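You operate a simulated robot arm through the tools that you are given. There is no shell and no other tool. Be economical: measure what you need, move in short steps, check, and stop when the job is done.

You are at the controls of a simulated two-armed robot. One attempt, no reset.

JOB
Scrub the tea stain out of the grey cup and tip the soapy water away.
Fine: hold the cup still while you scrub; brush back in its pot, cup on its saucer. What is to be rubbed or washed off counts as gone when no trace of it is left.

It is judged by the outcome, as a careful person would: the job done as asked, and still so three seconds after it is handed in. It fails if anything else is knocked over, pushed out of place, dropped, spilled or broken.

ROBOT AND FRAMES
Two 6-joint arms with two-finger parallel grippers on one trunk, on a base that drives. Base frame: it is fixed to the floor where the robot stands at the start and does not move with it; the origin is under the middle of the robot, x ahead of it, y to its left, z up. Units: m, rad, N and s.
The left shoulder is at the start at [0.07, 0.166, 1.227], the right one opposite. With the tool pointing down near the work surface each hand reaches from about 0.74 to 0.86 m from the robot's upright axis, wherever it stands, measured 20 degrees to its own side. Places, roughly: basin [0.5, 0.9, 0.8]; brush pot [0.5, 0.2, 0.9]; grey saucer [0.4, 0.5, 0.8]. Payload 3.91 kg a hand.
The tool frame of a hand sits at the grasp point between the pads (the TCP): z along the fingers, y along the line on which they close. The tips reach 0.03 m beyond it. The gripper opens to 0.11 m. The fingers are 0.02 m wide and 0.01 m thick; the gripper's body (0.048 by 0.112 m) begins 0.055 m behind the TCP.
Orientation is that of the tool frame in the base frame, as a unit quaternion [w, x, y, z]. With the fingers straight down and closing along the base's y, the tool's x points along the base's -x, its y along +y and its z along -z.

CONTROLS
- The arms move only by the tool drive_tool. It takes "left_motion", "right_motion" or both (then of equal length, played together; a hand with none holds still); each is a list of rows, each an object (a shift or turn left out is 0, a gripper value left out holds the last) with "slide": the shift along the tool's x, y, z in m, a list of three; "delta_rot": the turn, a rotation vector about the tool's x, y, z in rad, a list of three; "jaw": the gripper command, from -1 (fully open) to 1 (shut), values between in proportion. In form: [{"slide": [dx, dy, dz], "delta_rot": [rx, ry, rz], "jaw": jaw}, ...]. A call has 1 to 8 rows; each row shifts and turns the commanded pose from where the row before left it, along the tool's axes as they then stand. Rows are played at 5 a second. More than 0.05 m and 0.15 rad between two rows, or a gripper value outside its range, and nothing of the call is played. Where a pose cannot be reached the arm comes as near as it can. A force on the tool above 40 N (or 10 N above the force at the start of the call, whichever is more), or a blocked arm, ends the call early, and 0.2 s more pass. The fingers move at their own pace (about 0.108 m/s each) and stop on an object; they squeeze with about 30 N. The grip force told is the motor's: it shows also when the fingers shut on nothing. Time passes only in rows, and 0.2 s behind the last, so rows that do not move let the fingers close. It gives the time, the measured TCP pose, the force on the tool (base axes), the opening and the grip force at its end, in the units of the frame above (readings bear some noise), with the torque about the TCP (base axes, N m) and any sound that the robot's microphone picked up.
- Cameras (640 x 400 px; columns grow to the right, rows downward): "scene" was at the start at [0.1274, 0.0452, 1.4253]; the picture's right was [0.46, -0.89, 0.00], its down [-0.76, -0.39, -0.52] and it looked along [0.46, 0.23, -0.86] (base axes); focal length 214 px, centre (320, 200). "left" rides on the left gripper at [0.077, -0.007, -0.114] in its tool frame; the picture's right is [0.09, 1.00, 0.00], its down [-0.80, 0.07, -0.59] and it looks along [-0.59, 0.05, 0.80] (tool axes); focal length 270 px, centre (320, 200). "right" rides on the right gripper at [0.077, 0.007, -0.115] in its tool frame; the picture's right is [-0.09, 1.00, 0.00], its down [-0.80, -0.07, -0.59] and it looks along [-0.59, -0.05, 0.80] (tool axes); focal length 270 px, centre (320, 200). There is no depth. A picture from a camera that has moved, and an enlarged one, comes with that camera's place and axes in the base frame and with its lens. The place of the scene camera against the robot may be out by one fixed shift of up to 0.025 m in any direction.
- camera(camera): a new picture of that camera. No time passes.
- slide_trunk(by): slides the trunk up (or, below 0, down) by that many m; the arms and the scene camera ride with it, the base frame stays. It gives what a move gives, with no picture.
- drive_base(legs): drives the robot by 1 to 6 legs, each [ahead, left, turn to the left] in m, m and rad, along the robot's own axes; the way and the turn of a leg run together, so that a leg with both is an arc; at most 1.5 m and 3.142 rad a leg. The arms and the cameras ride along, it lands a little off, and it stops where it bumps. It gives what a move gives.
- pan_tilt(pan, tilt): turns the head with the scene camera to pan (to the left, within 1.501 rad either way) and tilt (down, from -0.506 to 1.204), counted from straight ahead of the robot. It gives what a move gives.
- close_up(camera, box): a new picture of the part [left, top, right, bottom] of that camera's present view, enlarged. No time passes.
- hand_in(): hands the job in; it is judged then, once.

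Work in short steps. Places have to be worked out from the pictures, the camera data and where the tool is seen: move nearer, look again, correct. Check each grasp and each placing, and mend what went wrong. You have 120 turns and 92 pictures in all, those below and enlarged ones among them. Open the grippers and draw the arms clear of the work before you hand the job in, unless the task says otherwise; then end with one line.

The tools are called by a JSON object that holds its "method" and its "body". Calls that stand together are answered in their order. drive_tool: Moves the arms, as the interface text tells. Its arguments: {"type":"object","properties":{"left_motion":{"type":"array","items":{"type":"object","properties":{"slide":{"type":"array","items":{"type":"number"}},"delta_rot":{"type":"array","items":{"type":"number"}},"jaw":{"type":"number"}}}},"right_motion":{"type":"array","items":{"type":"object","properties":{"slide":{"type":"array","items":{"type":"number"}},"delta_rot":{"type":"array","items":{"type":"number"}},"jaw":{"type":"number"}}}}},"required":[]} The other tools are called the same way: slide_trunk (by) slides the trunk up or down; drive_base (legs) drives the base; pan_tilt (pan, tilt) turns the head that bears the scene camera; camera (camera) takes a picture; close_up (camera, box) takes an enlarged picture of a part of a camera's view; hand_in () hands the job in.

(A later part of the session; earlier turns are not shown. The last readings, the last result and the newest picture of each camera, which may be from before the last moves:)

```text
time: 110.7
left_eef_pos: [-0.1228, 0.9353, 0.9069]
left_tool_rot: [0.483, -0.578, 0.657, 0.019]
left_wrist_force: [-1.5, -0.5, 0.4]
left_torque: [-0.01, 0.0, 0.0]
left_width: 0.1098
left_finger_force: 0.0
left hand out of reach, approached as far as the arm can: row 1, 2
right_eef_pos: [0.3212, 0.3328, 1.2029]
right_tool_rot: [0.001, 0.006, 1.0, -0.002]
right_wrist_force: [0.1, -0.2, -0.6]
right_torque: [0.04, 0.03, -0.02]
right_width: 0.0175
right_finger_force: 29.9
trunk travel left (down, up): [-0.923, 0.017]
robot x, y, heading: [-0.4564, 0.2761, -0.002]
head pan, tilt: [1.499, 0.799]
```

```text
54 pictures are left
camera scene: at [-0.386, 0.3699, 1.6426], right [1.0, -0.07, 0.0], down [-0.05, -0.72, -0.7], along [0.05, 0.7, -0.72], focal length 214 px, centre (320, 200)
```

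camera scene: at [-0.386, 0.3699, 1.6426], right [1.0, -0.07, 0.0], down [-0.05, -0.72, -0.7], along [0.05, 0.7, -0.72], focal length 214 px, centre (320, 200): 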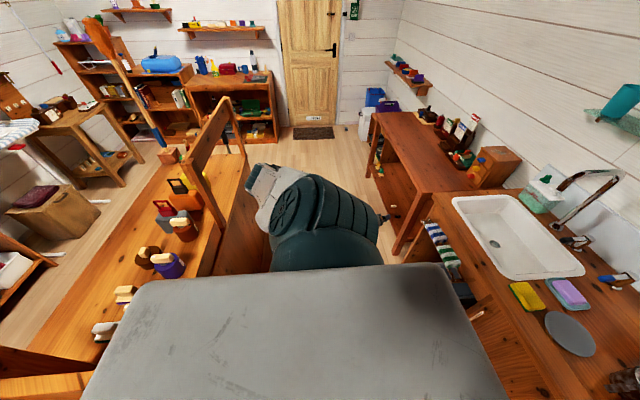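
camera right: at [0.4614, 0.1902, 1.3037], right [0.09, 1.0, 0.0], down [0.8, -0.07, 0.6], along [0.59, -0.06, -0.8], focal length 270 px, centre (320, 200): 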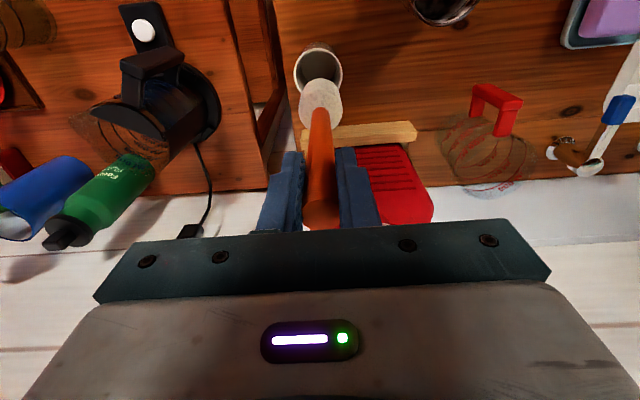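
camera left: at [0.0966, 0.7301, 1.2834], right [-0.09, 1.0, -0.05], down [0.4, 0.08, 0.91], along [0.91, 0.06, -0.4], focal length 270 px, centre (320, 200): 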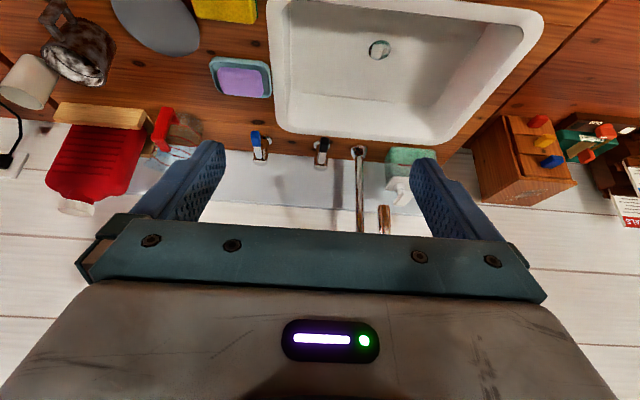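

The arm has swung over: the elbow is now behind and low. I bring the tool back to straight down here.

{"method": "drive_tool", "body": {"left_motion": [{"delta_rot": [-0.08, 0.12, 0]}, {"delta_rot": [-0.08, 0.12, 0]}, {"delta_rot": [-0.08, 0.12, 0]}, {"delta_rot": [-0.08, 0.12, 0]}, {"delta_rot": [-0.08, 0.12, 0]}, {"delta_rot": [-0.08, 0.12, 0]}, {"delta_rot": [-0.06, 0.09, 0]}]}}

{"method": "camera", "body": {"camera": "scene"}}

```text
time: 112.3
left_eef_pos: [-0.1235, 0.9339, 0.9069]
left_tool_rot: [0.02, -0.643, 0.765, -0.038]
left_wrist_force: [-0.9, 0.2, 0.9]
left_torque: [0.0, 0.01, -0.03]
left_width: 0.1102
left_finger_force: 0.1
right_eef_pos: [0.3229, 0.3336, 1.2026]
right_tool_rot: [0.0, 0.006, 1.0, -0.004]
right_wrist_force: [-0.5, 0.4, 0.1]
right_torque: [-0.02, 0.01, -0.03]
right_width: 0.0173
right_finger_force: 29.9
trunk travel left (down, up): [-0.923, 0.017]
robot x, y, heading: [-0.4575, 0.2748, -0.006]
head pan, tilt: [1.499, 0.799]
```

```text
53 pictures are left
camera scene: at [-0.3834, 0.3701, 1.6424], right [1.0, -0.07, 0.0], down [-0.05, -0.72, -0.7], along [0.05, 0.69, -0.72], focal length 214 px, centre (320, 200)
```

scene: 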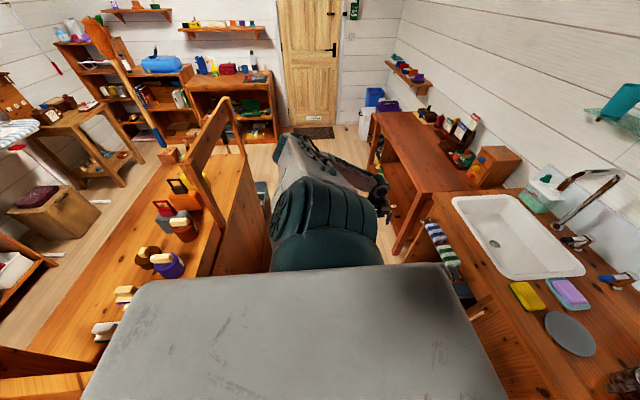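

Reached, tool straight down. I move inward, then undo the yaw.

{"method": "drive_tool", "body": {"left_motion": [{"slide": [0.045, 0, 0]}, {"slide": [0.045, 0, 0]}, {"slide": [0.045, 0, 0]}, {"slide": [0.045, 0, 0]}, {"delta_rot": [0, 0, 0.14]}, {"delta_rot": [0, 0, 0.14]}, {"delta_rot": [0, 0, 0.14]}, {"delta_rot": [0, 0, 0.14]}]}}

{"method": "drive_tool", "body": {"left_motion": [{"delta_rot": [0, 0, 0.14]}, {"delta_rot": [0, 0, 0.14]}, {"delta_rot": [0, 0, 0.14]}, {"delta_rot": [0, 0, 0.14]}, {"delta_rot": [0, 0, 0.14]}, {"delta_rot": [0, 0, 0.14]}]}}

{"method": "camera", "body": {"camera": "scene"}}

```text
time: 114.1
left_eef_pos: [-0.1545, 0.7566, 0.9105]
left_tool_rot: [0.03, -0.406, 0.913, -0.031]
left_wrist_force: [0.4, 0.0, -0.2]
left_torque: [0.01, 0.0, 0.04]
left_width: 0.1098
left_finger_force: 0.0
right_eef_pos: [0.3219, 0.3324, 1.2036]
right_tool_rot: [0.0, 0.007, 1.0, -0.002]
right_wrist_force: [-0.2, 0.4, -0.5]
right_torque: [-0.01, -0.04, 0.02]
right_width: 0.0175
right_finger_force: 30.0
trunk travel left (down, up): [-0.923, 0.017]
robot x, y, heading: [-0.4554, 0.2761, 0.003]
head pan, tilt: [1.499, 0.799]
```

```text
time: 115.5
left_eef_pos: [-0.1553, 0.7568, 0.9104]
left_tool_rot: [0.041, 0.001, 0.999, -0.016]
left_wrist_force: [-1.3, 0.1, 0.0]
left_torque: [0.0, 0.03, -0.02]
left_width: 0.11
left_finger_force: 0.1
right_eef_pos: [0.3222, 0.3329, 1.2031]
right_tool_rot: [0.001, 0.006, 1.0, -0.002]
right_wrist_force: [-0.2, -0.1, -1.5]
right_torque: [-0.03, 0.04, -0.04]
right_width: 0.0175
right_finger_force: 30.3
trunk travel left (down, up): [-0.923, 0.017]
robot x, y, heading: [-0.4545, 0.2759, -0.0]
head pan, tilt: [1.499, 0.799]
```

```text
52 pictures are left
camera scene: at [-0.384, 0.3698, 1.6424], right [1.0, -0.07, 0.0], down [-0.05, -0.72, -0.7], along [0.05, 0.7, -0.72], focal length 214 px, centre (320, 200)
```

scene: 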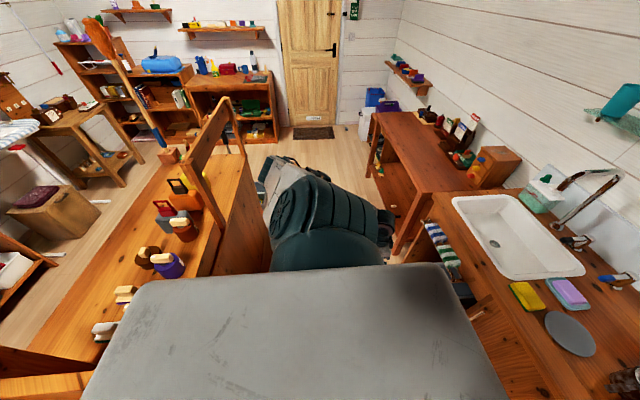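

All reachable. Now I bring the hand inward and then forward above counter height.

{"method": "drive_tool", "body": {"left_motion": [{"slide": [0, -0.045, -0.01]}, {"slide": [0, -0.045, -0.01]}, {"slide": [0, -0.045, -0.01]}, {"slide": [-0.02, -0.03, -0.02]}, {"slide": [-0.04, 0, -0.02]}, {"slide": [-0.04, 0, -0.02]}, {"slide": [-0.04, 0, -0.01]}, {"slide": [-0.045, 0, 0]}]}}

{"method": "drive_tool", "body": {"left_motion": [{"slide": [-0.045, 0, 0]}, {"slide": [-0.045, 0, 0]}, {"slide": [-0.045, 0, 0]}, {"slide": [-0.045, 0, 0]}, {"slide": [-0.045, 0, 0]}]}}

{"method": "pan_tilt", "body": {"pan": 0.2, "tilt": 0.9}}

{"method": "camera", "body": {"camera": "scene"}}

```text
time: 117.3
left_eef_pos: [0.0221, 0.5988, 1.0211]
left_tool_rot: [0.041, 0.0, 0.999, -0.016]
left_wrist_force: [0.7, -0.2, 0.5]
left_torque: [-0.01, 0.04, -0.01]
left_width: 0.11
left_finger_force: 0.0
left hand out of reach, approached as far as the arm can: row 8
right_eef_pos: [0.3248, 0.3324, 1.2024]
right_tool_rot: [-0.001, 0.005, 1.0, -0.003]
right_wrist_force: [0.4, -0.3, -0.9]
right_torque: [0.03, 0.05, -0.01]
right_width: 0.0173
right_finger_force: 30.1
trunk travel left (down, up): [-0.923, 0.017]
robot x, y, heading: [-0.4554, 0.2773, 0.0]
head pan, tilt: [1.499, 0.799]
```

```text
time: 118.5
left_eef_pos: [0.2489, 0.5986, 1.0398]
left_tool_rot: [0.039, -0.001, 0.999, -0.014]
left_wrist_force: [0.5, -0.2, -0.4]
left_torque: [0.01, 0.04, -0.04]
left_width: 0.1098
left_finger_force: 0.0
right_eef_pos: [0.3242, 0.332, 1.2015]
right_tool_rot: [0.0, 0.007, 1.0, -0.002]
right_wrist_force: [-0.4, 0.3, -1.0]
right_torque: [-0.01, 0.01, 0.02]
right_width: 0.0171
right_finger_force: 29.8
trunk travel left (down, up): [-0.923, 0.017]
robot x, y, heading: [-0.458, 0.272, 0.002]
head pan, tilt: [1.499, 0.799]
```

```text
time: 119.9
left_eef_pos: [0.2463, 0.6007, 1.0411]
left_tool_rot: [0.041, 0.0, 0.999, -0.016]
left_wrist_force: [0.1, 0.7, 0.4]
left_torque: [0.01, 0.01, 0.0]
left_width: 0.1101
left_finger_force: 0.1
right_eef_pos: [0.3221, 0.333, 1.2028]
right_tool_rot: [0.0, 0.006, 1.0, -0.002]
right_wrist_force: [0.3, 0.1, -0.8]
right_torque: [0.0, -0.01, 0.0]
right_width: 0.0173
right_finger_force: 30.0
trunk travel left (down, up): [-0.923, 0.017]
robot x, y, heading: [-0.4564, 0.2724, -0.002]
head pan, tilt: [0.201, 0.901]
```

```text
51 pictures are left
camera scene: at [-0.3157, 0.3044, 1.6345], right [0.2, -0.98, 0.0], down [-0.77, -0.16, -0.62], along [0.61, 0.12, -0.78], focal length 214 px, centre (320, 200)
```

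scene: 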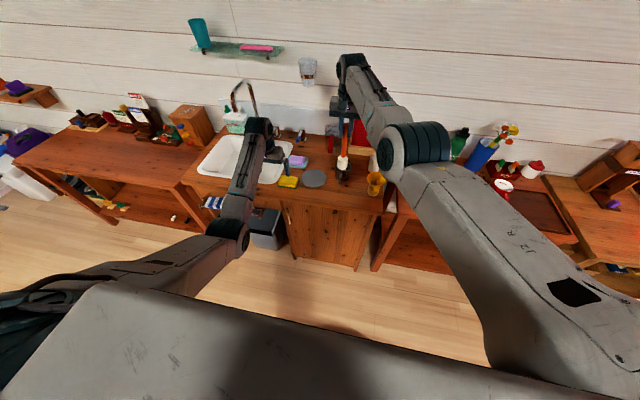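

The left arm is now the mirror of the right, both reaching forward. I drive to the scrubbing position, turned slightly left, with brush and hand staying above everything.

{"method": "drive_base", "body": {"legs": [[0.14, -0.09, 0], [0, 0, 0.2]]}}

{"method": "camera", "body": {"camera": "left"}}

{"method": "camera", "body": {"camera": "right"}}

```text
time: 122.1
left_eef_pos: [0.3069, 0.6427, 1.0414]
left_tool_rot: [0.041, -0.099, 0.994, -0.01]
left_wrist_force: [-0.1, 1.2, -0.3]
left_torque: [0.03, 0.01, 0.02]
left_width: 0.1098
left_finger_force: 0.0
right_eef_pos: [0.4347, 0.3977, 1.2028]
right_tool_rot: [0.0, -0.093, 0.996, -0.001]
right_wrist_force: [0.4, -0.4, 0.4]
right_torque: [0.0, 0.02, 0.03]
right_width: 0.0173
right_finger_force: 29.9
trunk travel left (down, up): [-0.923, 0.017]
robot x, y, heading: [-0.3172, 0.1845, 0.196]
head pan, tilt: [0.201, 0.901]
```

```text
50 pictures are left
camera left: at [0.2258, 0.622, 1.1502], right [-0.28, 0.96, -0.04], down [0.72, 0.24, 0.65], along [0.64, 0.16, -0.76], focal length 270 px, centre (320, 200)
```

left: 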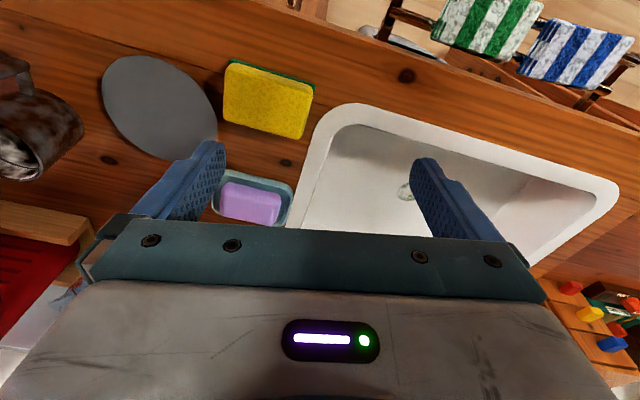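

```text
49 pictures are left
camera right: at [0.3597, 0.389, 1.3183], right [-0.1, 1.0, 0.0], down [0.8, 0.08, 0.59], along [0.59, 0.06, -0.8], focal length 270 px, centre (320, 200)
```

right: 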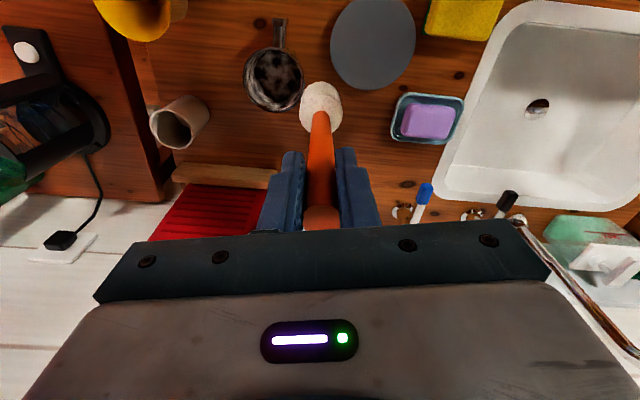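

The cup rim centre computes to about (0.462, 0.329) and the handle end to about (0.392, 0.336). A closer look at the cup:

{"method": "close_up", "body": {"camera": "right", "box": [210, 0, 370, 130]}}

{"method": "close_up", "body": {"camera": "left", "box": [0, 0, 240, 200]}}

```text
3.08 times, centred on (290, 65) of right
camera zoom: at [0.3597, 0.389, 1.3183], right [-0.1, 1.0, 0.0], down [0.8, 0.08, 0.59], along [0.59, 0.06, -0.8], focal length 832 px, centre (412, 615)
```

zoom: 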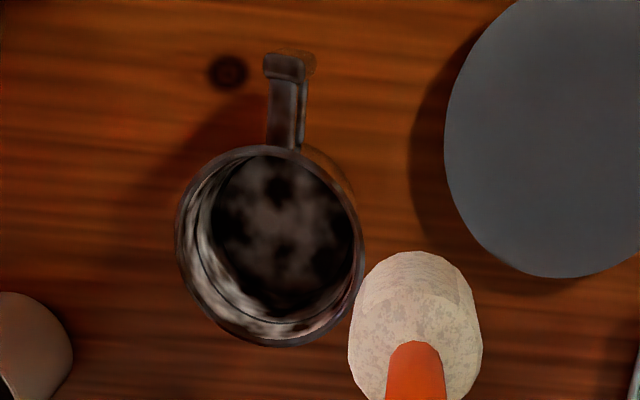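

```text
2.00 times, centred on (120, 100) of left
camera zoom: at [0.2258, 0.622, 1.1502], right [-0.28, 0.96, -0.04], down [0.72, 0.24, 0.65], along [0.64, 0.16, -0.76], focal length 541 px, centre (720, 400)
```

zoom: 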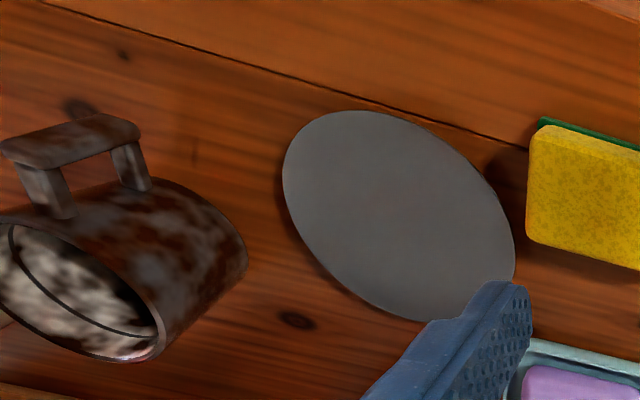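

The cup rim is at z ≈ 0.911, and the handle's outer bar runs from z 0.853 to 0.907 at x ≈ 0.39, y ≈ 0.334. I drive 5 cm closer and give the left tool its yaw and forward tilt.

{"method": "drive_base", "body": {"legs": [[0.05, 0, 0]]}}

{"method": "drive_tool", "body": {"left_motion": [{"delta_rot": [0, 0, 0.13]}, {"delta_rot": [0, 0, 0.12]}, {"delta_rot": [0, -0.13, 0]}, {"delta_rot": [0, -0.13, 0]}, {"delta_rot": [0, -0.13, 0]}, {"delta_rot": [0, -0.13, 0]}, {"delta_rot": [0, -0.13, 0]}, {}]}}

```text
time: 123.0
left_eef_pos: [0.3474, 0.652, 1.0477]
left_tool_rot: [0.046, -0.098, 0.994, -0.011]
left_wrist_force: [-0.6, 0.3, 0.7]
left_torque: [0.0, -0.07, 0.02]
left_width: 0.1099
left_finger_force: 0.1
right_eef_pos: [0.4735, 0.4065, 1.2114]
right_tool_rot: [0.006, -0.093, 0.996, -0.002]
right_wrist_force: [-0.3, -0.3, 1.2]
right_torque: [0.02, -0.05, 0.03]
right_width: 0.0174
right_finger_force: 30.2
trunk travel left (down, up): [-0.923, 0.017]
robot x, y, heading: [-0.27, 0.1996, 0.198]
head pan, tilt: [0.201, 0.901]
```

```text
time: 124.8
left_eef_pos: [0.3558, 0.6527, 1.0422]
left_tool_rot: [0.359, 0.023, 0.933, -0.015]
left_wrist_force: [0.5, 0.9, 0.6]
left_torque: [-0.04, 0.01, 0.0]
left_width: 0.1099
left_finger_force: 0.0
right_eef_pos: [0.4831, 0.4075, 1.2031]
right_tool_rot: [0.001, -0.093, 0.996, -0.002]
right_wrist_force: [-0.2, -0.1, -0.2]
right_torque: [0.0, -0.01, -0.01]
right_width: 0.017
right_finger_force: 29.9
trunk travel left (down, up): [-0.923, 0.017]
robot x, y, heading: [-0.2719, 0.1923, 0.195]
head pan, tilt: [0.201, 0.901]
```

The tilt works, with the tool pointing along (0.67, -0.04, -0.74). I move to a spot about 9 cm short of the handle.

{"method": "drive_tool", "body": {"left_motion": [{"slide": [0.0103, -0.045, 0.009]}, {"slide": [0.0103, -0.045, 0.009]}, {"slide": [0.0103, -0.045, 0.009]}, {"slide": [0.0103, -0.045, 0.009]}, {"slide": [0.0103, -0.045, 0.009]}, {"slide": [0.0103, -0.045, 0.009]}, {"slide": [0.0103, -0.045, 0.009]}, {}]}}

{"method": "camera", "body": {"camera": "left"}}

{"method": "camera", "body": {"camera": "right"}}

```text
time: 126.5
left_eef_pos: [0.3238, 0.448, 0.9318]
left_tool_rot: [0.349, 0.04, 0.934, 0.064]
left_wrist_force: [1.1, -0.2, 0.0]
left_torque: [0.01, -0.01, 0.01]
left_width: 0.1098
left_finger_force: 0.0
left hand out of reach, approached as far as the arm can: row 7
right_eef_pos: [0.4824, 0.4078, 1.2028]
right_tool_rot: [-0.001, -0.094, 0.996, -0.004]
right_wrist_force: [0.5, 0.1, 0.6]
right_torque: [0.0, 0.01, 0.0]
right_width: 0.0173
right_finger_force: 29.9
trunk travel left (down, up): [-0.923, 0.017]
robot x, y, heading: [-0.2685, 0.1945, 0.199]
head pan, tilt: [0.201, 0.901]
stopped in row 8 (left hand): the arm was blocked; the commanded pose is now the measured one
```

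```text
46 pictures are left
camera left: at [0.1909, 0.4401, 0.9675], right [-0.03, 1.0, 0.09], down [0.22, -0.08, 0.97], along [0.98, 0.05, -0.21], focal length 270 px, centre (320, 200)
```

left: 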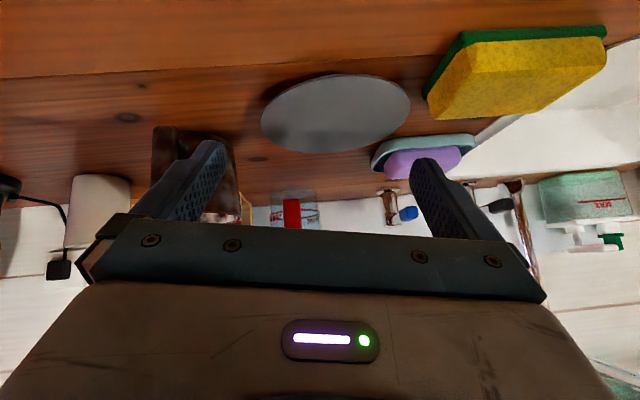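

```text
45 pictures are left
camera right: at [0.4066, 0.4019, 1.3188], right [-0.1, 0.99, -0.01], down [0.8, 0.08, 0.6], along [0.59, 0.06, -0.8], focal length 270 px, centre (320, 200)
```

right: 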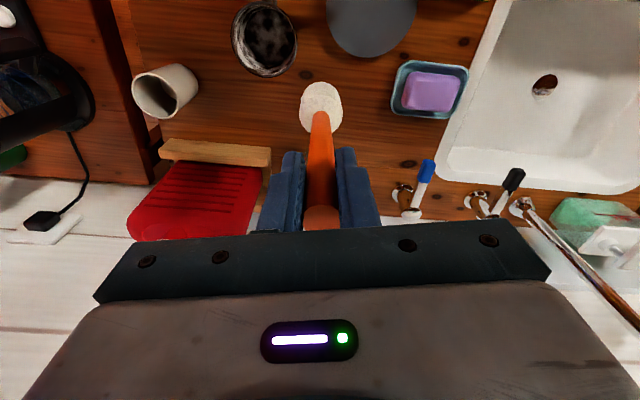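

The arm was blocked on the way. I look at where the left forearm is.

{"method": "camera", "body": {"camera": "scene"}}

```text
44 pictures are left
camera scene: at [-0.1336, 0.2515, 1.6345], right [0.39, -0.92, 0.0], down [-0.72, -0.3, -0.62], along [0.57, 0.24, -0.78], focal length 214 px, centre (320, 200)
```

scene: 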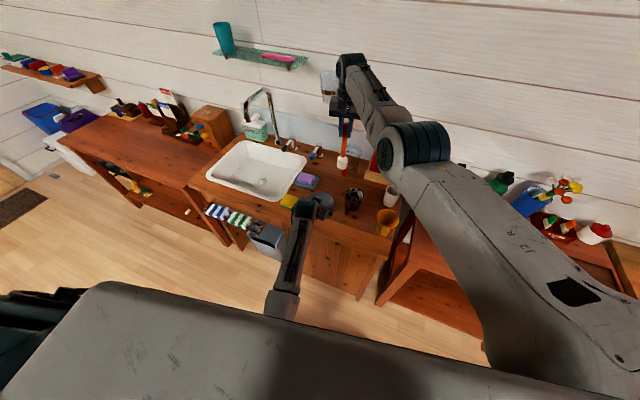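

The left upper arm likely crowds the trunk. I lessen the tilt, and shift the base right and slightly back so the cup lies a bit more toward the left arm.

{"method": "drive_tool", "body": {"left_motion": [{"slide": [-0.01, 0.01, -0.01]}, {"delta_rot": [0, 0.1, 0]}, {"delta_rot": [0, 0.1, 0]}, {}]}}

{"method": "drive_base", "body": {"legs": [[-0.028, -0.06, 0]]}}

{"method": "camera", "body": {"camera": "left"}}

```text
time: 127.5
left_eef_pos: [0.321, 0.4598, 0.9445]
left_tool_rot: [0.252, 0.035, 0.965, 0.071]
left_wrist_force: [-0.9, -0.2, 0.0]
left_torque: [-0.03, 0.0, 0.02]
left_width: 0.1104
left_finger_force: 0.0
right_eef_pos: [0.4828, 0.4081, 1.2043]
right_tool_rot: [0.001, -0.095, 0.995, -0.003]
right_wrist_force: [0.1, 0.5, -0.2]
right_torque: [0.01, -0.04, 0.03]
right_width: 0.0173
right_finger_force: 29.9
trunk travel left (down, up): [-0.923, 0.017]
robot x, y, heading: [-0.2731, 0.1987, 0.201]
head pan, tilt: [0.201, 0.901]
```

```text
time: 128.4
left_eef_pos: [0.3098, 0.4054, 0.9411]
left_tool_rot: [0.252, 0.032, 0.965, 0.069]
left_wrist_force: [0.0, 0.4, -0.8]
left_torque: [-0.04, -0.01, -0.02]
left_width: 0.1101
left_finger_force: 0.1
right_eef_pos: [0.4697, 0.3572, 1.2007]
right_tool_rot: [-0.001, -0.095, 0.995, -0.005]
right_wrist_force: [0.1, 0.3, -0.7]
right_torque: [-0.08, 0.04, 0.03]
right_width: 0.0173
right_finger_force: 30.5
trunk travel left (down, up): [-0.923, 0.017]
robot x, y, heading: [-0.2838, 0.138, 0.203]
head pan, tilt: [0.201, 0.901]
```

```text
43 pictures are left
camera left: at [0.1874, 0.3923, 1.0038], right [-0.05, 0.99, 0.1], down [0.41, -0.08, 0.91], along [0.91, 0.09, -0.4], focal length 270 px, centre (320, 200)
```

left: 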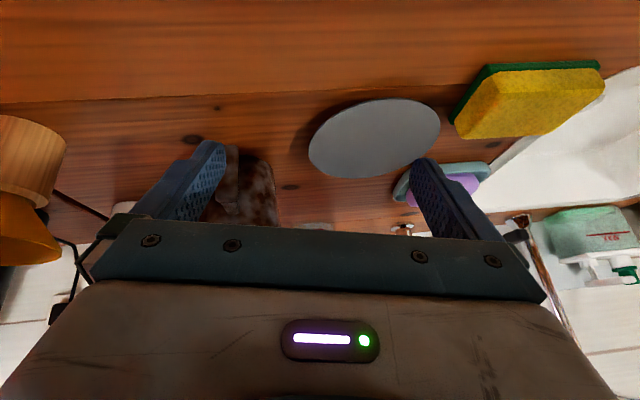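

The tool picked up a roll error when blocked. I correct that and move to the pre-grasp point behind the handle.

{"method": "drive_tool", "body": {"left_motion": [{"delta_rot": [0.126, -0.004, -0.071]}, {"slide": [-0.02, -0.03, 0.004]}, {"slide": [-0.02, -0.03, 0.004]}, {"slide": [0, -0.01, 0]}, {}]}}

{"method": "camera", "body": {"camera": "left"}}

```text
time: 129.8
left_eef_pos: [0.3294, 0.3923, 0.9355]
left_tool_rot: [0.236, 0.012, 0.97, 0.051]
left_wrist_force: [1.2, 0.7, 0.2]
left_torque: [-0.01, 0.0, 0.01]
left_width: 0.1101
left_finger_force: 0.0
right_eef_pos: [0.4672, 0.3494, 1.2022]
right_tool_rot: [0.0, -0.096, 0.995, -0.003]
right_wrist_force: [-0.2, 0.7, -0.3]
right_torque: [0.02, 0.04, 0.0]
right_width: 0.0172
right_finger_force: 30.1
trunk travel left (down, up): [-0.923, 0.017]
robot x, y, heading: [-0.283, 0.1389, 0.203]
head pan, tilt: [0.201, 0.901]
stopped in row 5 (left hand): the arm was blocked; the commanded pose is now the measured one
```

```text
42 pictures are left
camera left: at [0.2092, 0.378, 1.0013], right [-0.08, 0.99, 0.07], down [0.44, -0.03, 0.9], along [0.9, 0.1, -0.43], focal length 270 px, centre (320, 200)
```

left: 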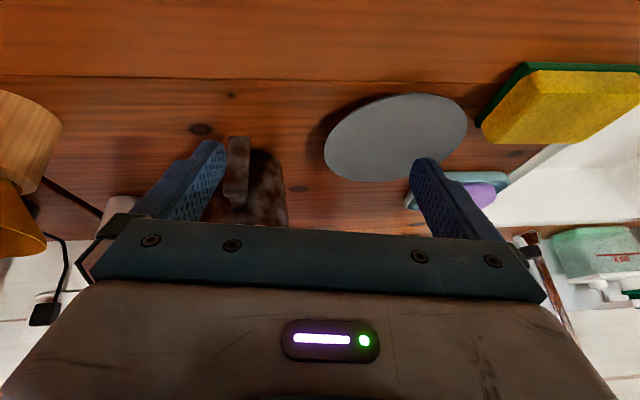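

It blocks at the same inward spot again. A larger base heading gives the left wrist more room while the tool still points along +x, so I turn the base further left, then sidestep back to the cup.

{"method": "drive_base", "body": {"legs": [[0, 0, 0.4]]}}

{"method": "drive_base", "body": {"legs": [[-0.044, -0.27, 0]]}}

{"method": "camera", "body": {"camera": "scene"}}

```text
time: 131.4
left_eef_pos: [0.1831, 0.606, 0.935]
left_tool_rot: [0.221, -0.178, 0.954, 0.097]
left_wrist_force: [1.4, 0.0, 0.5]
left_torque: [0.0, 0.02, 0.01]
left_width: 0.1101
left_finger_force: 0.0
right_eef_pos: [0.3289, 0.6206, 1.2033]
right_tool_rot: [0.0, -0.288, 0.958, -0.002]
right_wrist_force: [-0.3, -0.3, -0.7]
right_torque: [-0.02, 0.01, -0.01]
right_width: 0.0172
right_finger_force: 30.3
trunk travel left (down, up): [-0.923, 0.017]
robot x, y, heading: [-0.2801, 0.1368, 0.595]
head pan, tilt: [0.201, 0.901]
```

```text
time: 133.4
left_eef_pos: [0.298, 0.3598, 0.9355]
left_tool_rot: [0.222, -0.176, 0.954, 0.096]
left_wrist_force: [0.4, 0.8, 0.0]
left_torque: [-0.04, 0.02, -0.03]
left_width: 0.1101
left_finger_force: 0.0
right_eef_pos: [0.4412, 0.3723, 1.2034]
right_tool_rot: [0.0, -0.288, 0.958, -0.004]
right_wrist_force: [-0.4, 0.3, -0.4]
right_torque: [-0.03, 0.05, -0.03]
right_width: 0.0171
right_finger_force: 30.3
trunk travel left (down, up): [-0.923, 0.017]
robot x, y, heading: [-0.1698, -0.1151, 0.596]
head pan, tilt: [0.201, 0.901]
```

```text
41 pictures are left
camera scene: at [-0.0599, -0.0161, 1.6344], right [0.71, -0.7, 0.0], down [-0.55, -0.56, -0.62], along [0.44, 0.44, -0.78], focal length 214 px, centre (320, 200)
```

scene: 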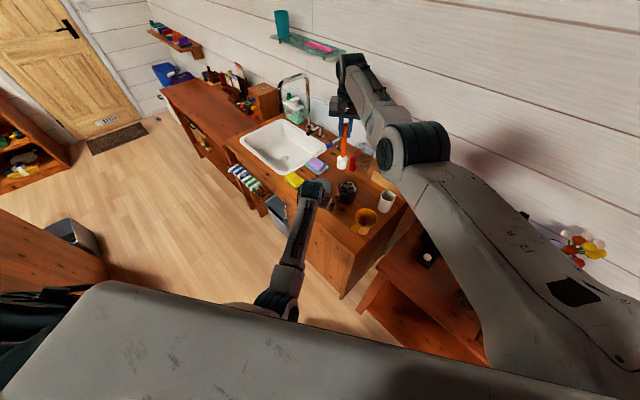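

Clear so far. I rotate the left tool to point along +x at about 40 degrees of tilt.

{"method": "drive_tool", "body": {"left_motion": [{"delta_rot": [0.088, -0.061, 0.0855]}, {"delta_rot": [0.088, -0.061, 0.0855]}, {"delta_rot": [0.088, -0.061, 0.0855]}, {"delta_rot": [0.088, -0.061, 0.0855]}, {}]}}

{"method": "camera", "body": {"camera": "left"}}

```text
time: 134.6
left_eef_pos: [0.2975, 0.3577, 0.9371]
left_tool_rot: [0.343, 0.041, 0.938, -0.013]
left_wrist_force: [0.3, 1.1, -0.6]
left_torque: [0.0, 0.02, -0.01]
left_width: 0.1099
left_finger_force: 0.1
right_eef_pos: [0.4416, 0.3706, 1.2036]
right_tool_rot: [0.001, -0.288, 0.958, -0.002]
right_wrist_force: [0.8, -0.8, -1.8]
right_torque: [-0.02, 0.0, -0.01]
right_width: 0.0171
right_finger_force: 30.3
trunk travel left (down, up): [-0.923, 0.017]
robot x, y, heading: [-0.1731, -0.1166, 0.591]
head pan, tilt: [0.201, 0.901]
```

```text
40 pictures are left
camera left: at [0.1658, 0.3618, 0.9748], right [0.02, 1.0, -0.05], down [0.23, 0.05, 0.97], along [0.97, -0.03, -0.23], focal length 270 px, centre (320, 200)
```

left: 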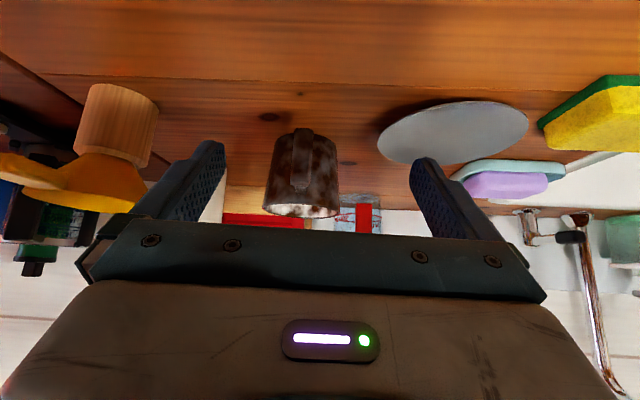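

The handle sits well between the fingers: y ≈ 0.336, z from 0.86 to 0.91. I advance until the pads straddle the bar.

{"method": "drive_tool", "body": {"left_motion": [{"slide": [-0.012, -0.0046, 0.032]}, {"slide": [-0.012, -0.0046, 0.032]}, {"slide": [-0.0115, -0.0046, 0.031]}, {}]}}

{"method": "camera", "body": {"camera": "left"}}

{"method": "close_up", "body": {"camera": "right", "box": [160, 0, 480, 200]}}

```text
time: 135.6
left_eef_pos: [0.3867, 0.3362, 0.8849]
left_tool_rot: [0.343, 0.041, 0.938, -0.014]
left_wrist_force: [0.0, 0.3, -0.5]
left_torque: [0.01, -0.02, 0.02]
left_width: 0.1101
left_finger_force: 0.1
right_eef_pos: [0.4403, 0.3706, 1.203]
right_tool_rot: [0.002, -0.288, 0.958, -0.002]
right_wrist_force: [0.6, 0.2, -0.3]
right_torque: [-0.01, 0.03, 0.02]
right_width: 0.0173
right_finger_force: 29.5
trunk travel left (down, up): [-0.923, 0.017]
robot x, y, heading: [-0.1729, -0.1129, 0.596]
head pan, tilt: [0.201, 0.901]
```

```text
39 pictures are left
camera left: at [0.254, 0.3401, 0.9248], right [0.02, 1.0, -0.05], down [0.23, 0.05, 0.97], along [0.97, -0.03, -0.23], focal length 270 px, centre (320, 200)
```

left: 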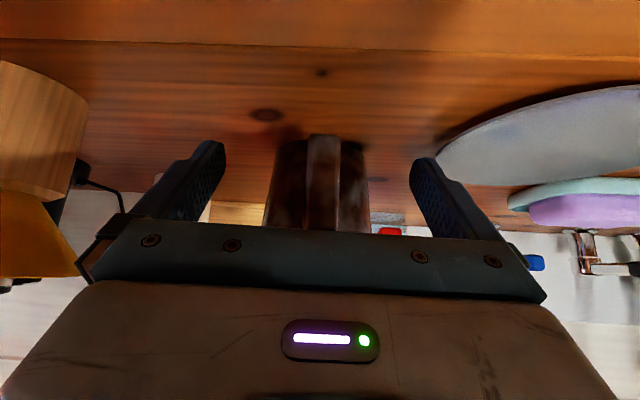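

```text
2.00 times, centred on (320, 100) of right
camera zoom: at [0.3744, 0.3332, 1.319], right [-0.48, 0.88, 0.0], down [0.71, 0.38, 0.6], along [0.53, 0.28, -0.8], focal length 541 px, centre (320, 400)
```

zoom: 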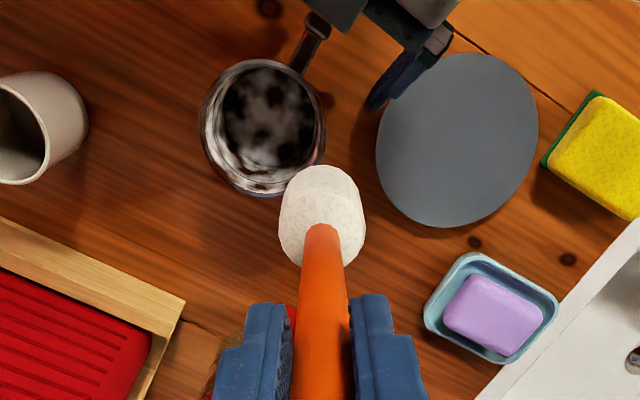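

Both views show the handle centred between the left fingers. I close the left gripper.

{"method": "drive_tool", "body": {"left_motion": [{"jaw": 0}, {"jaw": 0.5}, {"jaw": 1}, {"jaw": 1}, {"jaw": 1}]}}

{"method": "camera", "body": {"camera": "left"}}

```text
time: 136.8
left_eef_pos: [0.385, 0.3367, 0.8867]
left_tool_rot: [0.343, 0.04, 0.938, -0.013]
left_wrist_force: [0.2, 0.2, -0.1]
left_torque: [-0.05, -0.02, 0.08]
left_width: 0.0178
left_finger_force: 29.9
right_eef_pos: [0.4426, 0.3688, 1.2027]
right_tool_rot: [0.001, -0.288, 0.958, -0.003]
right_wrist_force: [0.1, -0.1, -0.6]
right_torque: [0.0, 0.0, 0.02]
right_width: 0.0169
right_finger_force: 29.9
trunk travel left (down, up): [-0.923, 0.017]
robot x, y, heading: [-0.1693, -0.1141, 0.593]
head pan, tilt: [0.201, 0.901]
```

```text
37 pictures are left
camera left: at [0.2539, 0.3405, 0.9247], right [0.02, 1.0, -0.05], down [0.23, 0.05, 0.97], along [0.97, -0.03, -0.23], focal length 270 px, centre (320, 200)
```

left: 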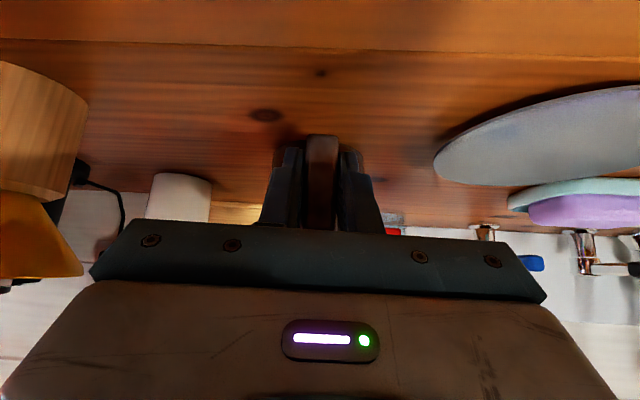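

The handle is gripped (0.0178 m wide). Now I bring the brush over the cup centre, lowering slightly first because the right arm needs it.

{"method": "drive_tool", "body": {"right_motion": [{"slide": [0, 0, 0.035]}, {"slide": [0.012, -0.02, 0.01]}, {"slide": [0.0125, -0.02, 0]}, {}]}}

{"method": "close_up", "body": {"camera": "right", "box": [160, 0, 480, 200]}}

```text
time: 137.8
left_eef_pos: [0.3858, 0.3369, 0.8867]
left_tool_rot: [0.344, 0.04, 0.938, -0.014]
left_wrist_force: [0.6, -1.8, 0.4]
left_torque: [-0.08, 0.03, -0.06]
left_width: 0.0179
left_finger_force: 30.0
right_eef_pos: [0.4459, 0.3214, 1.158]
right_tool_rot: [0.0, -0.287, 0.958, -0.002]
right_wrist_force: [-0.2, 0.5, -0.2]
right_torque: [0.01, 0.04, -0.01]
right_width: 0.0169
right_finger_force: 29.7
trunk travel left (down, up): [-0.923, 0.017]
robot x, y, heading: [-0.1673, -0.1175, 0.588]
head pan, tilt: [0.201, 0.901]
```

```text
2.00 times, centred on (320, 100) of right
camera zoom: at [0.3785, 0.2852, 1.2738], right [-0.48, 0.88, -0.01], down [0.71, 0.38, 0.6], along [0.53, 0.28, -0.8], focal length 541 px, centre (320, 400)
```

zoom: 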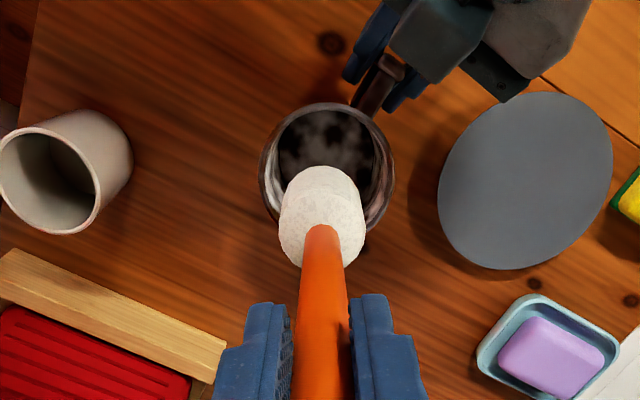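

The rim centre computes to (0.456, 0.331) and the brush end is about 1 cm beyond it. I shift and start down into the cup.

{"method": "drive_tool", "body": {"right_motion": [{"slide": [0.008, 0.004, 0.01]}, {"slide": [0, 0, 0.025]}, {"slide": [0, 0, 0.025]}, {}]}}

{"method": "close_up", "body": {"camera": "right", "box": [160, 0, 480, 200]}}

```text
time: 138.8
left_eef_pos: [0.3855, 0.3357, 0.886]
left_tool_rot: [0.343, 0.041, 0.938, -0.014]
left_wrist_force: [0.5, -0.9, -0.3]
left_torque: [-0.08, -0.01, 0.02]
left_width: 0.0178
left_finger_force: 29.8
right_eef_pos: [0.4365, 0.3201, 1.0992]
right_tool_rot: [0.0, -0.287, 0.958, -0.003]
right_wrist_force: [0.4, 0.3, -0.6]
right_torque: [0.03, 0.01, -0.02]
right_width: 0.0169
right_finger_force: 30.4
trunk travel left (down, up): [-0.923, 0.017]
robot x, y, heading: [-0.1717, -0.1159, 0.594]
head pan, tilt: [0.201, 0.901]
```

```text
2.00 times, centred on (320, 100) of right
camera zoom: at [0.3698, 0.2833, 1.2146], right [-0.48, 0.88, 0.0], down [0.71, 0.38, 0.6], along [0.53, 0.28, -0.8], focal length 541 px, centre (320, 400)
```

zoom: 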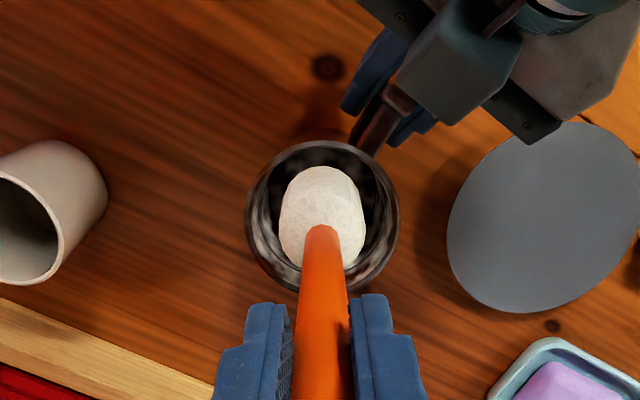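

The brush head enters the cup centrally. I go on down until it touches the bottom.

{"method": "drive_tool", "body": {"right_motion": [{"slide": [0, 0, 0.02]}, {"slide": [0, 0, 0.015]}, {"slide": [0, 0, 0.008]}, {"slide": [0, 0, 0.008]}, {}]}}

```text
time: 140.0
left_eef_pos: [0.3847, 0.3366, 0.8859]
left_tool_rot: [0.342, 0.041, 0.939, -0.013]
left_wrist_force: [0.0, -0.1, -0.2]
left_torque: [-0.05, 0.02, 0.06]
left_width: 0.018
left_finger_force: 29.4
right_eef_pos: [0.4356, 0.3206, 1.0487]
right_tool_rot: [0.001, -0.288, 0.958, -0.003]
right_wrist_force: [0.4, -0.2, -0.3]
right_torque: [0.03, 0.03, 0.01]
right_width: 0.0167
right_finger_force: 30.1
trunk travel left (down, up): [-0.923, 0.017]
robot x, y, heading: [-0.1666, -0.1145, 0.588]
head pan, tilt: [0.201, 0.901]
```

Not at the bottom yet. I continue in small steps.

{"method": "drive_tool", "body": {"right_motion": [{"slide": [0, 0, 0.005]}, {"slide": [0, 0, 0.005]}, {}]}}

{"method": "drive_tool", "body": {"right_motion": [{"slide": [0, 0, 0.004]}, {"slide": [0, 0, 0.004]}, {}]}}

{"method": "close_up", "body": {"camera": "right", "box": [160, 0, 480, 200]}}

```text
time: 140.8
left_eef_pos: [0.3843, 0.3368, 0.8863]
left_tool_rot: [0.343, 0.041, 0.938, -0.014]
left_wrist_force: [0.3, 0.5, 0.3]
left_torque: [-0.02, -0.04, 0.02]
left_width: 0.0176
left_finger_force: 30.3
right_eef_pos: [0.4359, 0.3213, 1.038]
right_tool_rot: [0.001, -0.287, 0.958, -0.002]
right_wrist_force: [-0.5, 0.2, -0.7]
right_torque: [-0.01, -0.02, 0.01]
right_width: 0.0167
right_finger_force: 30.2
trunk travel left (down, up): [-0.923, 0.017]
robot x, y, heading: [-0.1681, -0.1191, 0.593]
head pan, tilt: [0.201, 0.901]
```

```text
time: 141.6
left_eef_pos: [0.3854, 0.3361, 0.8868]
left_tool_rot: [0.343, 0.04, 0.938, -0.013]
left_wrist_force: [1.7, 0.5, -0.2]
left_torque: [-0.01, 0.08, 0.03]
left_width: 0.0178
left_finger_force: 29.9
right_eef_pos: [0.4362, 0.3206, 1.0288]
right_tool_rot: [0.001, -0.287, 0.958, -0.002]
right_wrist_force: [0.5, -1.4, 0.4]
right_torque: [0.03, 0.04, -0.01]
right_width: 0.0
right_finger_force: 29.9
trunk travel left (down, up): [-0.923, 0.017]
robot x, y, heading: [-0.1704, -0.1156, 0.591]
head pan, tilt: [0.201, 0.901]
```

```text
2.00 times, centred on (320, 100) of right
camera zoom: at [0.3693, 0.2848, 1.1441], right [-0.48, 0.88, 0.0], down [0.71, 0.38, 0.59], along [0.53, 0.28, -0.8], focal length 541 px, centre (320, 400)
```

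zoom: 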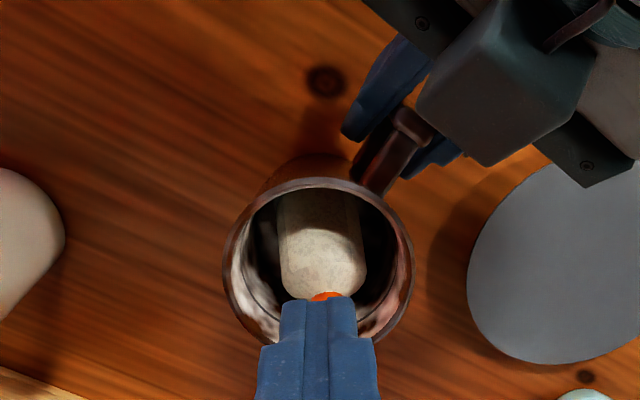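

The right gripper closed on nothing: the brush slipped out and stands in the cup. I look at how it rests.

{"method": "camera", "body": {"camera": "right"}}

{"method": "close_up", "body": {"camera": "scene", "box": [270, 90, 430, 250]}}

```text
33 pictures are left
camera right: at [0.3693, 0.2848, 1.1441], right [-0.48, 0.88, 0.0], down [0.71, 0.38, 0.59], along [0.53, 0.28, -0.8], focal length 270 px, centre (320, 200)
```

right: 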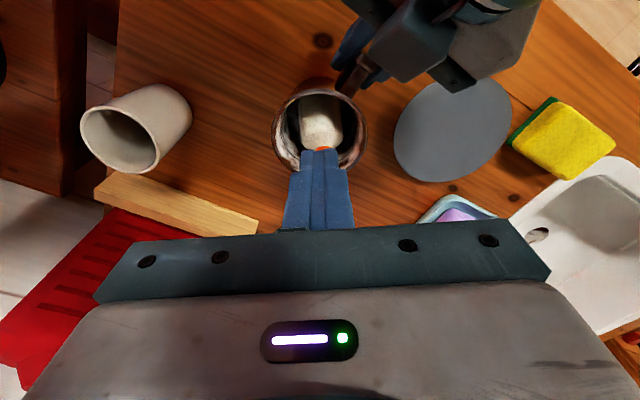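

```text
2.50 times, centred on (350, 170) of scene
camera zoom: at [-0.0586, -0.0184, 1.6344], right [0.71, -0.7, 0.0], down [-0.55, -0.56, -0.62], along [0.44, 0.44, -0.78], focal length 536 px, centre (245, 275)
```

zoom: 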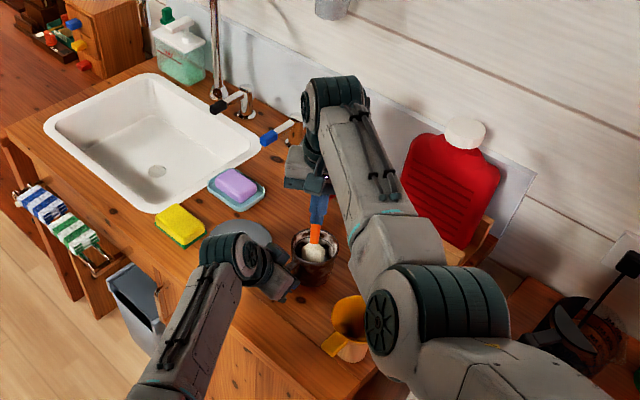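

The brush stands in the cup with its handle leaning just beyond the closed fingers. I raise the right hand straight up, then look.

{"method": "drive_tool", "body": {"right_motion": [{"slide": [0.01, 0, -0.02]}, {"slide": [0, 0, -0.04]}, {"slide": [0, 0, -0.04]}, {"slide": [0, 0, -0.02], "jaw": 1}, {"jaw": -1}, {"jaw": -1}]}}

{"method": "camera", "body": {"camera": "right"}}

{"method": "close_up", "body": {"camera": "scene", "box": [300, 120, 400, 220]}}

```text
time: 143.0
left_eef_pos: [0.3846, 0.3363, 0.8869]
left_tool_rot: [0.342, 0.041, 0.939, -0.014]
left_wrist_force: [-0.2, -1.0, 0.8]
left_torque: [-0.09, 0.05, 0.0]
left_width: 0.0179
left_finger_force: 30.5
right_eef_pos: [0.4263, 0.3164, 1.1487]
right_tool_rot: [0.001, -0.288, 0.958, -0.003]
right_wrist_force: [0.1, -0.4, -0.1]
right_torque: [-0.01, -0.03, 0.0]
right_width: 0.1099
right_finger_force: 0.0
trunk travel left (down, up): [-0.923, 0.017]
robot x, y, heading: [-0.1672, -0.1184, 0.594]
head pan, tilt: [0.201, 0.901]
```

```text
31 pictures are left
camera right: at [0.3588, 0.28, 1.265], right [-0.48, 0.88, 0.0], down [0.71, 0.38, 0.6], along [0.53, 0.28, -0.8], focal length 270 px, centre (320, 200)
```

right: 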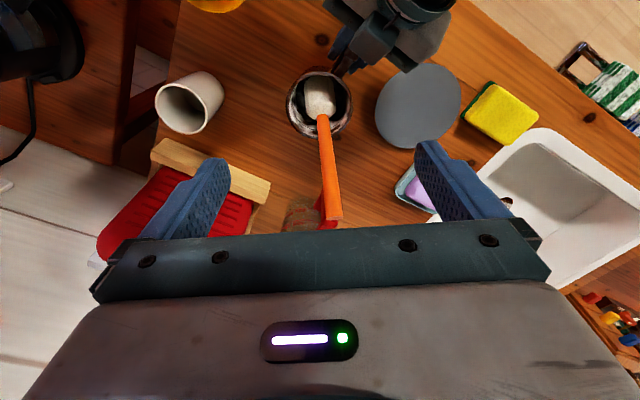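

```text
4.00 times, centred on (350, 170) of scene
camera zoom: at [-0.0588, -0.0187, 1.6345], right [0.71, -0.7, 0.0], down [-0.55, -0.56, -0.62], along [0.44, 0.44, -0.78], focal length 858 px, centre (200, 320)
```

zoom: 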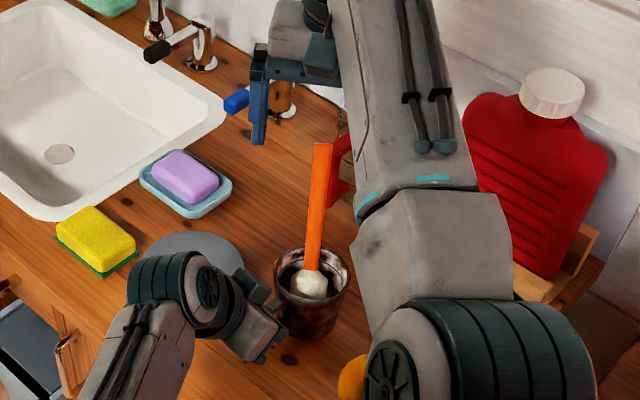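

The handle leans forward about 10 degrees, with its tip at (0.498, 0.368, 1.074) from two views. The pads can take it at an angle in their own plane, so I tilt the tool slightly forward for reach and come down around it.

{"method": "drive_tool", "body": {"right_motion": [{"delta_rot": [0, -0.085, 0]}, {"delta_rot": [0, -0.085, 0]}, {"slide": [-0.039, 0.001, 0.0067]}, {"slide": [-0.039, 0.001, 0.0067]}, {"slide": [0.003, 0, 0.02]}, {}]}}

{"method": "camera", "body": {"camera": "right"}}

```text
time: 144.4
left_eef_pos: [0.3858, 0.3358, 0.886]
left_tool_rot: [0.343, 0.04, 0.939, -0.014]
left_wrist_force: [-1.3, 0.3, 0.4]
left_torque: [-0.1, 0.0, -0.06]
left_width: 0.0176
left_finger_force: 29.8
right_eef_pos: [0.5025, 0.3495, 1.1277]
right_tool_rot: [0.083, -0.287, 0.954, 0.022]
right_wrist_force: [0.1, -0.1, 0.3]
right_torque: [-0.02, 0.03, -0.05]
right_width: 0.1101
right_finger_force: 0.1
right hand out of reach, approached as far as the arm can: row 1, 2, 4
trunk travel left (down, up): [-0.923, 0.017]
robot x, y, heading: [-0.1707, -0.1183, 0.596]
head pan, tilt: [0.201, 0.901]
```

```text
29 pictures are left
camera right: at [0.4209, 0.3036, 1.2277], right [-0.48, 0.88, 0.01], down [0.61, 0.32, 0.72], along [0.63, 0.35, -0.69], focal length 270 px, centre (320, 200)
```

right: 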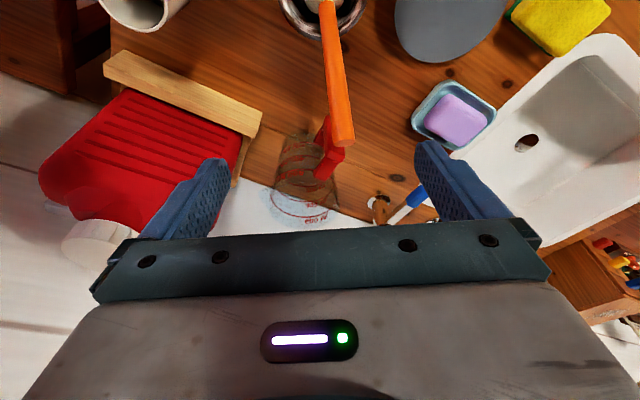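

The tip now reads about (0.502, 0.368). I centre on it and go down around the handle.

{"method": "drive_tool", "body": {"right_motion": [{"slide": [0.005, 0.007, 0.032]}, {"slide": [0.005, 0.007, 0.032]}, {"slide": [0.004, 0, 0.032]}, {}]}}

{"method": "camera", "body": {"camera": "right"}}

```text
time: 145.4
left_eef_pos: [0.3858, 0.3354, 0.8863]
left_tool_rot: [0.343, 0.041, 0.939, -0.014]
left_wrist_force: [0.7, 0.6, -0.3]
left_torque: [-0.05, 0.03, 0.0]
left_width: 0.0177
left_finger_force: 30.1
right_eef_pos: [0.4885, 0.3412, 1.0328]
right_tool_rot: [0.082, -0.286, 0.954, 0.022]
right_wrist_force: [0.5, -0.6, 0.6]
right_torque: [-0.02, 0.02, 0.01]
right_width: 0.11
right_finger_force: 0.0
right hand out of reach, approached as far as the arm can: row 1, 2, 3
trunk travel left (down, up): [-0.923, 0.017]
robot x, y, heading: [-0.1683, -0.1178, 0.591]
head pan, tilt: [0.201, 0.901]
```

```text
28 pictures are left
camera right: at [0.4053, 0.2942, 1.1329], right [-0.48, 0.88, 0.01], down [0.61, 0.32, 0.72], along [0.63, 0.35, -0.69], focal length 270 px, centre (320, 200)
```

right: 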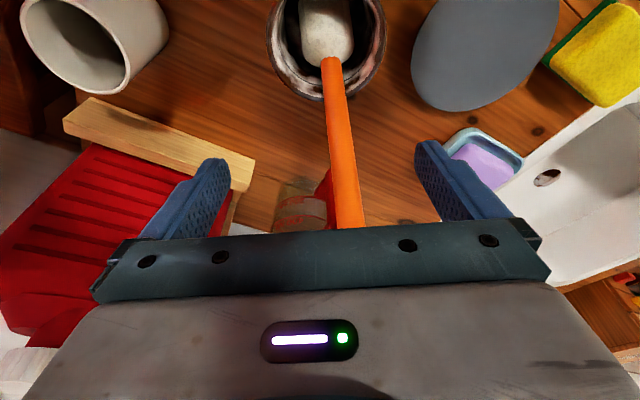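

The handle lies about 2 cm further forward than the pads, at the arm's reach limit. I tilt the tool further forward, which brings the fingertips out to it.

{"method": "drive_tool", "body": {"right_motion": [{"slide": [-0.01, 0.005, 0.003], "delta_rot": [0, -0.12, 0]}, {"slide": [-0.01, 0.005, 0.003], "delta_rot": [0, -0.06, 0]}, {}]}}

{"method": "camera", "body": {"camera": "right"}}

```text
time: 146.2
left_eef_pos: [0.3847, 0.3364, 0.8874]
left_tool_rot: [0.342, 0.04, 0.939, -0.014]
left_wrist_force: [-0.6, -0.7, -0.6]
left_torque: [-0.09, 0.06, -0.02]
left_width: 0.0177
left_finger_force: 30.3
right_eef_pos: [0.5013, 0.3616, 1.0322]
right_tool_rot: [0.169, -0.283, 0.943, 0.048]
right_wrist_force: [-0.4, 0.4, 0.2]
right_torque: [0.01, 0.0, -0.02]
right_width: 0.1096
right_finger_force: 0.1
trunk travel left (down, up): [-0.923, 0.017]
robot x, y, heading: [-0.1733, -0.1159, 0.594]
head pan, tilt: [0.201, 0.901]
```

```text
27 pictures are left
camera right: at [0.4054, 0.3056, 1.1132], right [-0.48, 0.88, 0.03], down [0.49, 0.25, 0.83], along [0.73, 0.41, -0.55], focal length 270 px, centre (320, 200)
```

right: 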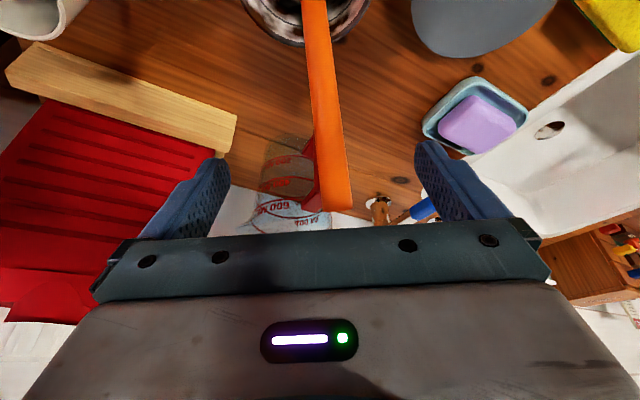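

Comparing three right-camera views, the handle actually leans about 33 degrees, with its tip near (0.538, 0.393, 1.017). I take it lower down, near (0.505, 0.368, 0.955), with less tool tilt.

{"method": "drive_tool", "body": {"right_motion": [{"slide": [0.002, 0.001, 0.02], "delta_rot": [0, 0.085, 0]}, {"slide": [0.002, 0.001, 0.028], "delta_rot": [0, 0.085, 0]}, {"slide": [0.002, 0.001, 0.027]}, {}]}}

{"method": "camera", "body": {"camera": "right"}}

```text
time: 147.2
left_eef_pos: [0.3854, 0.3373, 0.8857]
left_tool_rot: [0.343, 0.04, 0.938, -0.013]
left_wrist_force: [0.6, -0.1, -0.4]
left_torque: [-0.08, -0.01, 0.02]
left_width: 0.0179
left_finger_force: 30.2
right_eef_pos: [0.5011, 0.3476, 1.0009]
right_tool_rot: [0.149, -0.284, 0.946, 0.041]
right_wrist_force: [-0.5, -0.3, 0.8]
right_torque: [-0.02, -0.02, -0.05]
right_width: 0.1097
right_finger_force: 0.0
right hand out of reach, approached as far as the arm can: row 1, 2, 3
trunk travel left (down, up): [-0.923, 0.017]
robot x, y, heading: [-0.1684, -0.1161, 0.591]
head pan, tilt: [0.201, 0.901]
```

```text
26 pictures are left
camera right: at [0.4076, 0.2929, 1.0877], right [-0.48, 0.88, 0.02], down [0.52, 0.27, 0.81], along [0.7, 0.4, -0.59], focal length 270 px, centre (320, 200)
```

right: 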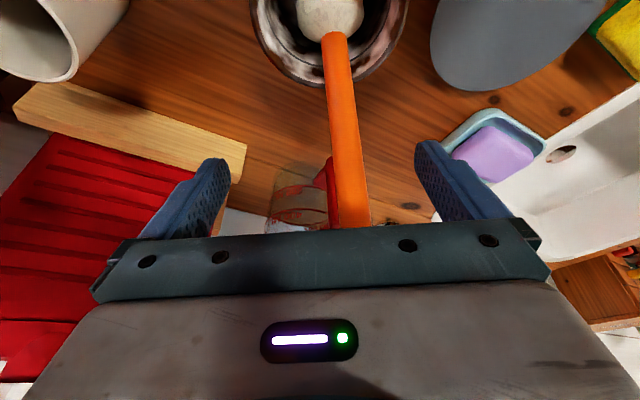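

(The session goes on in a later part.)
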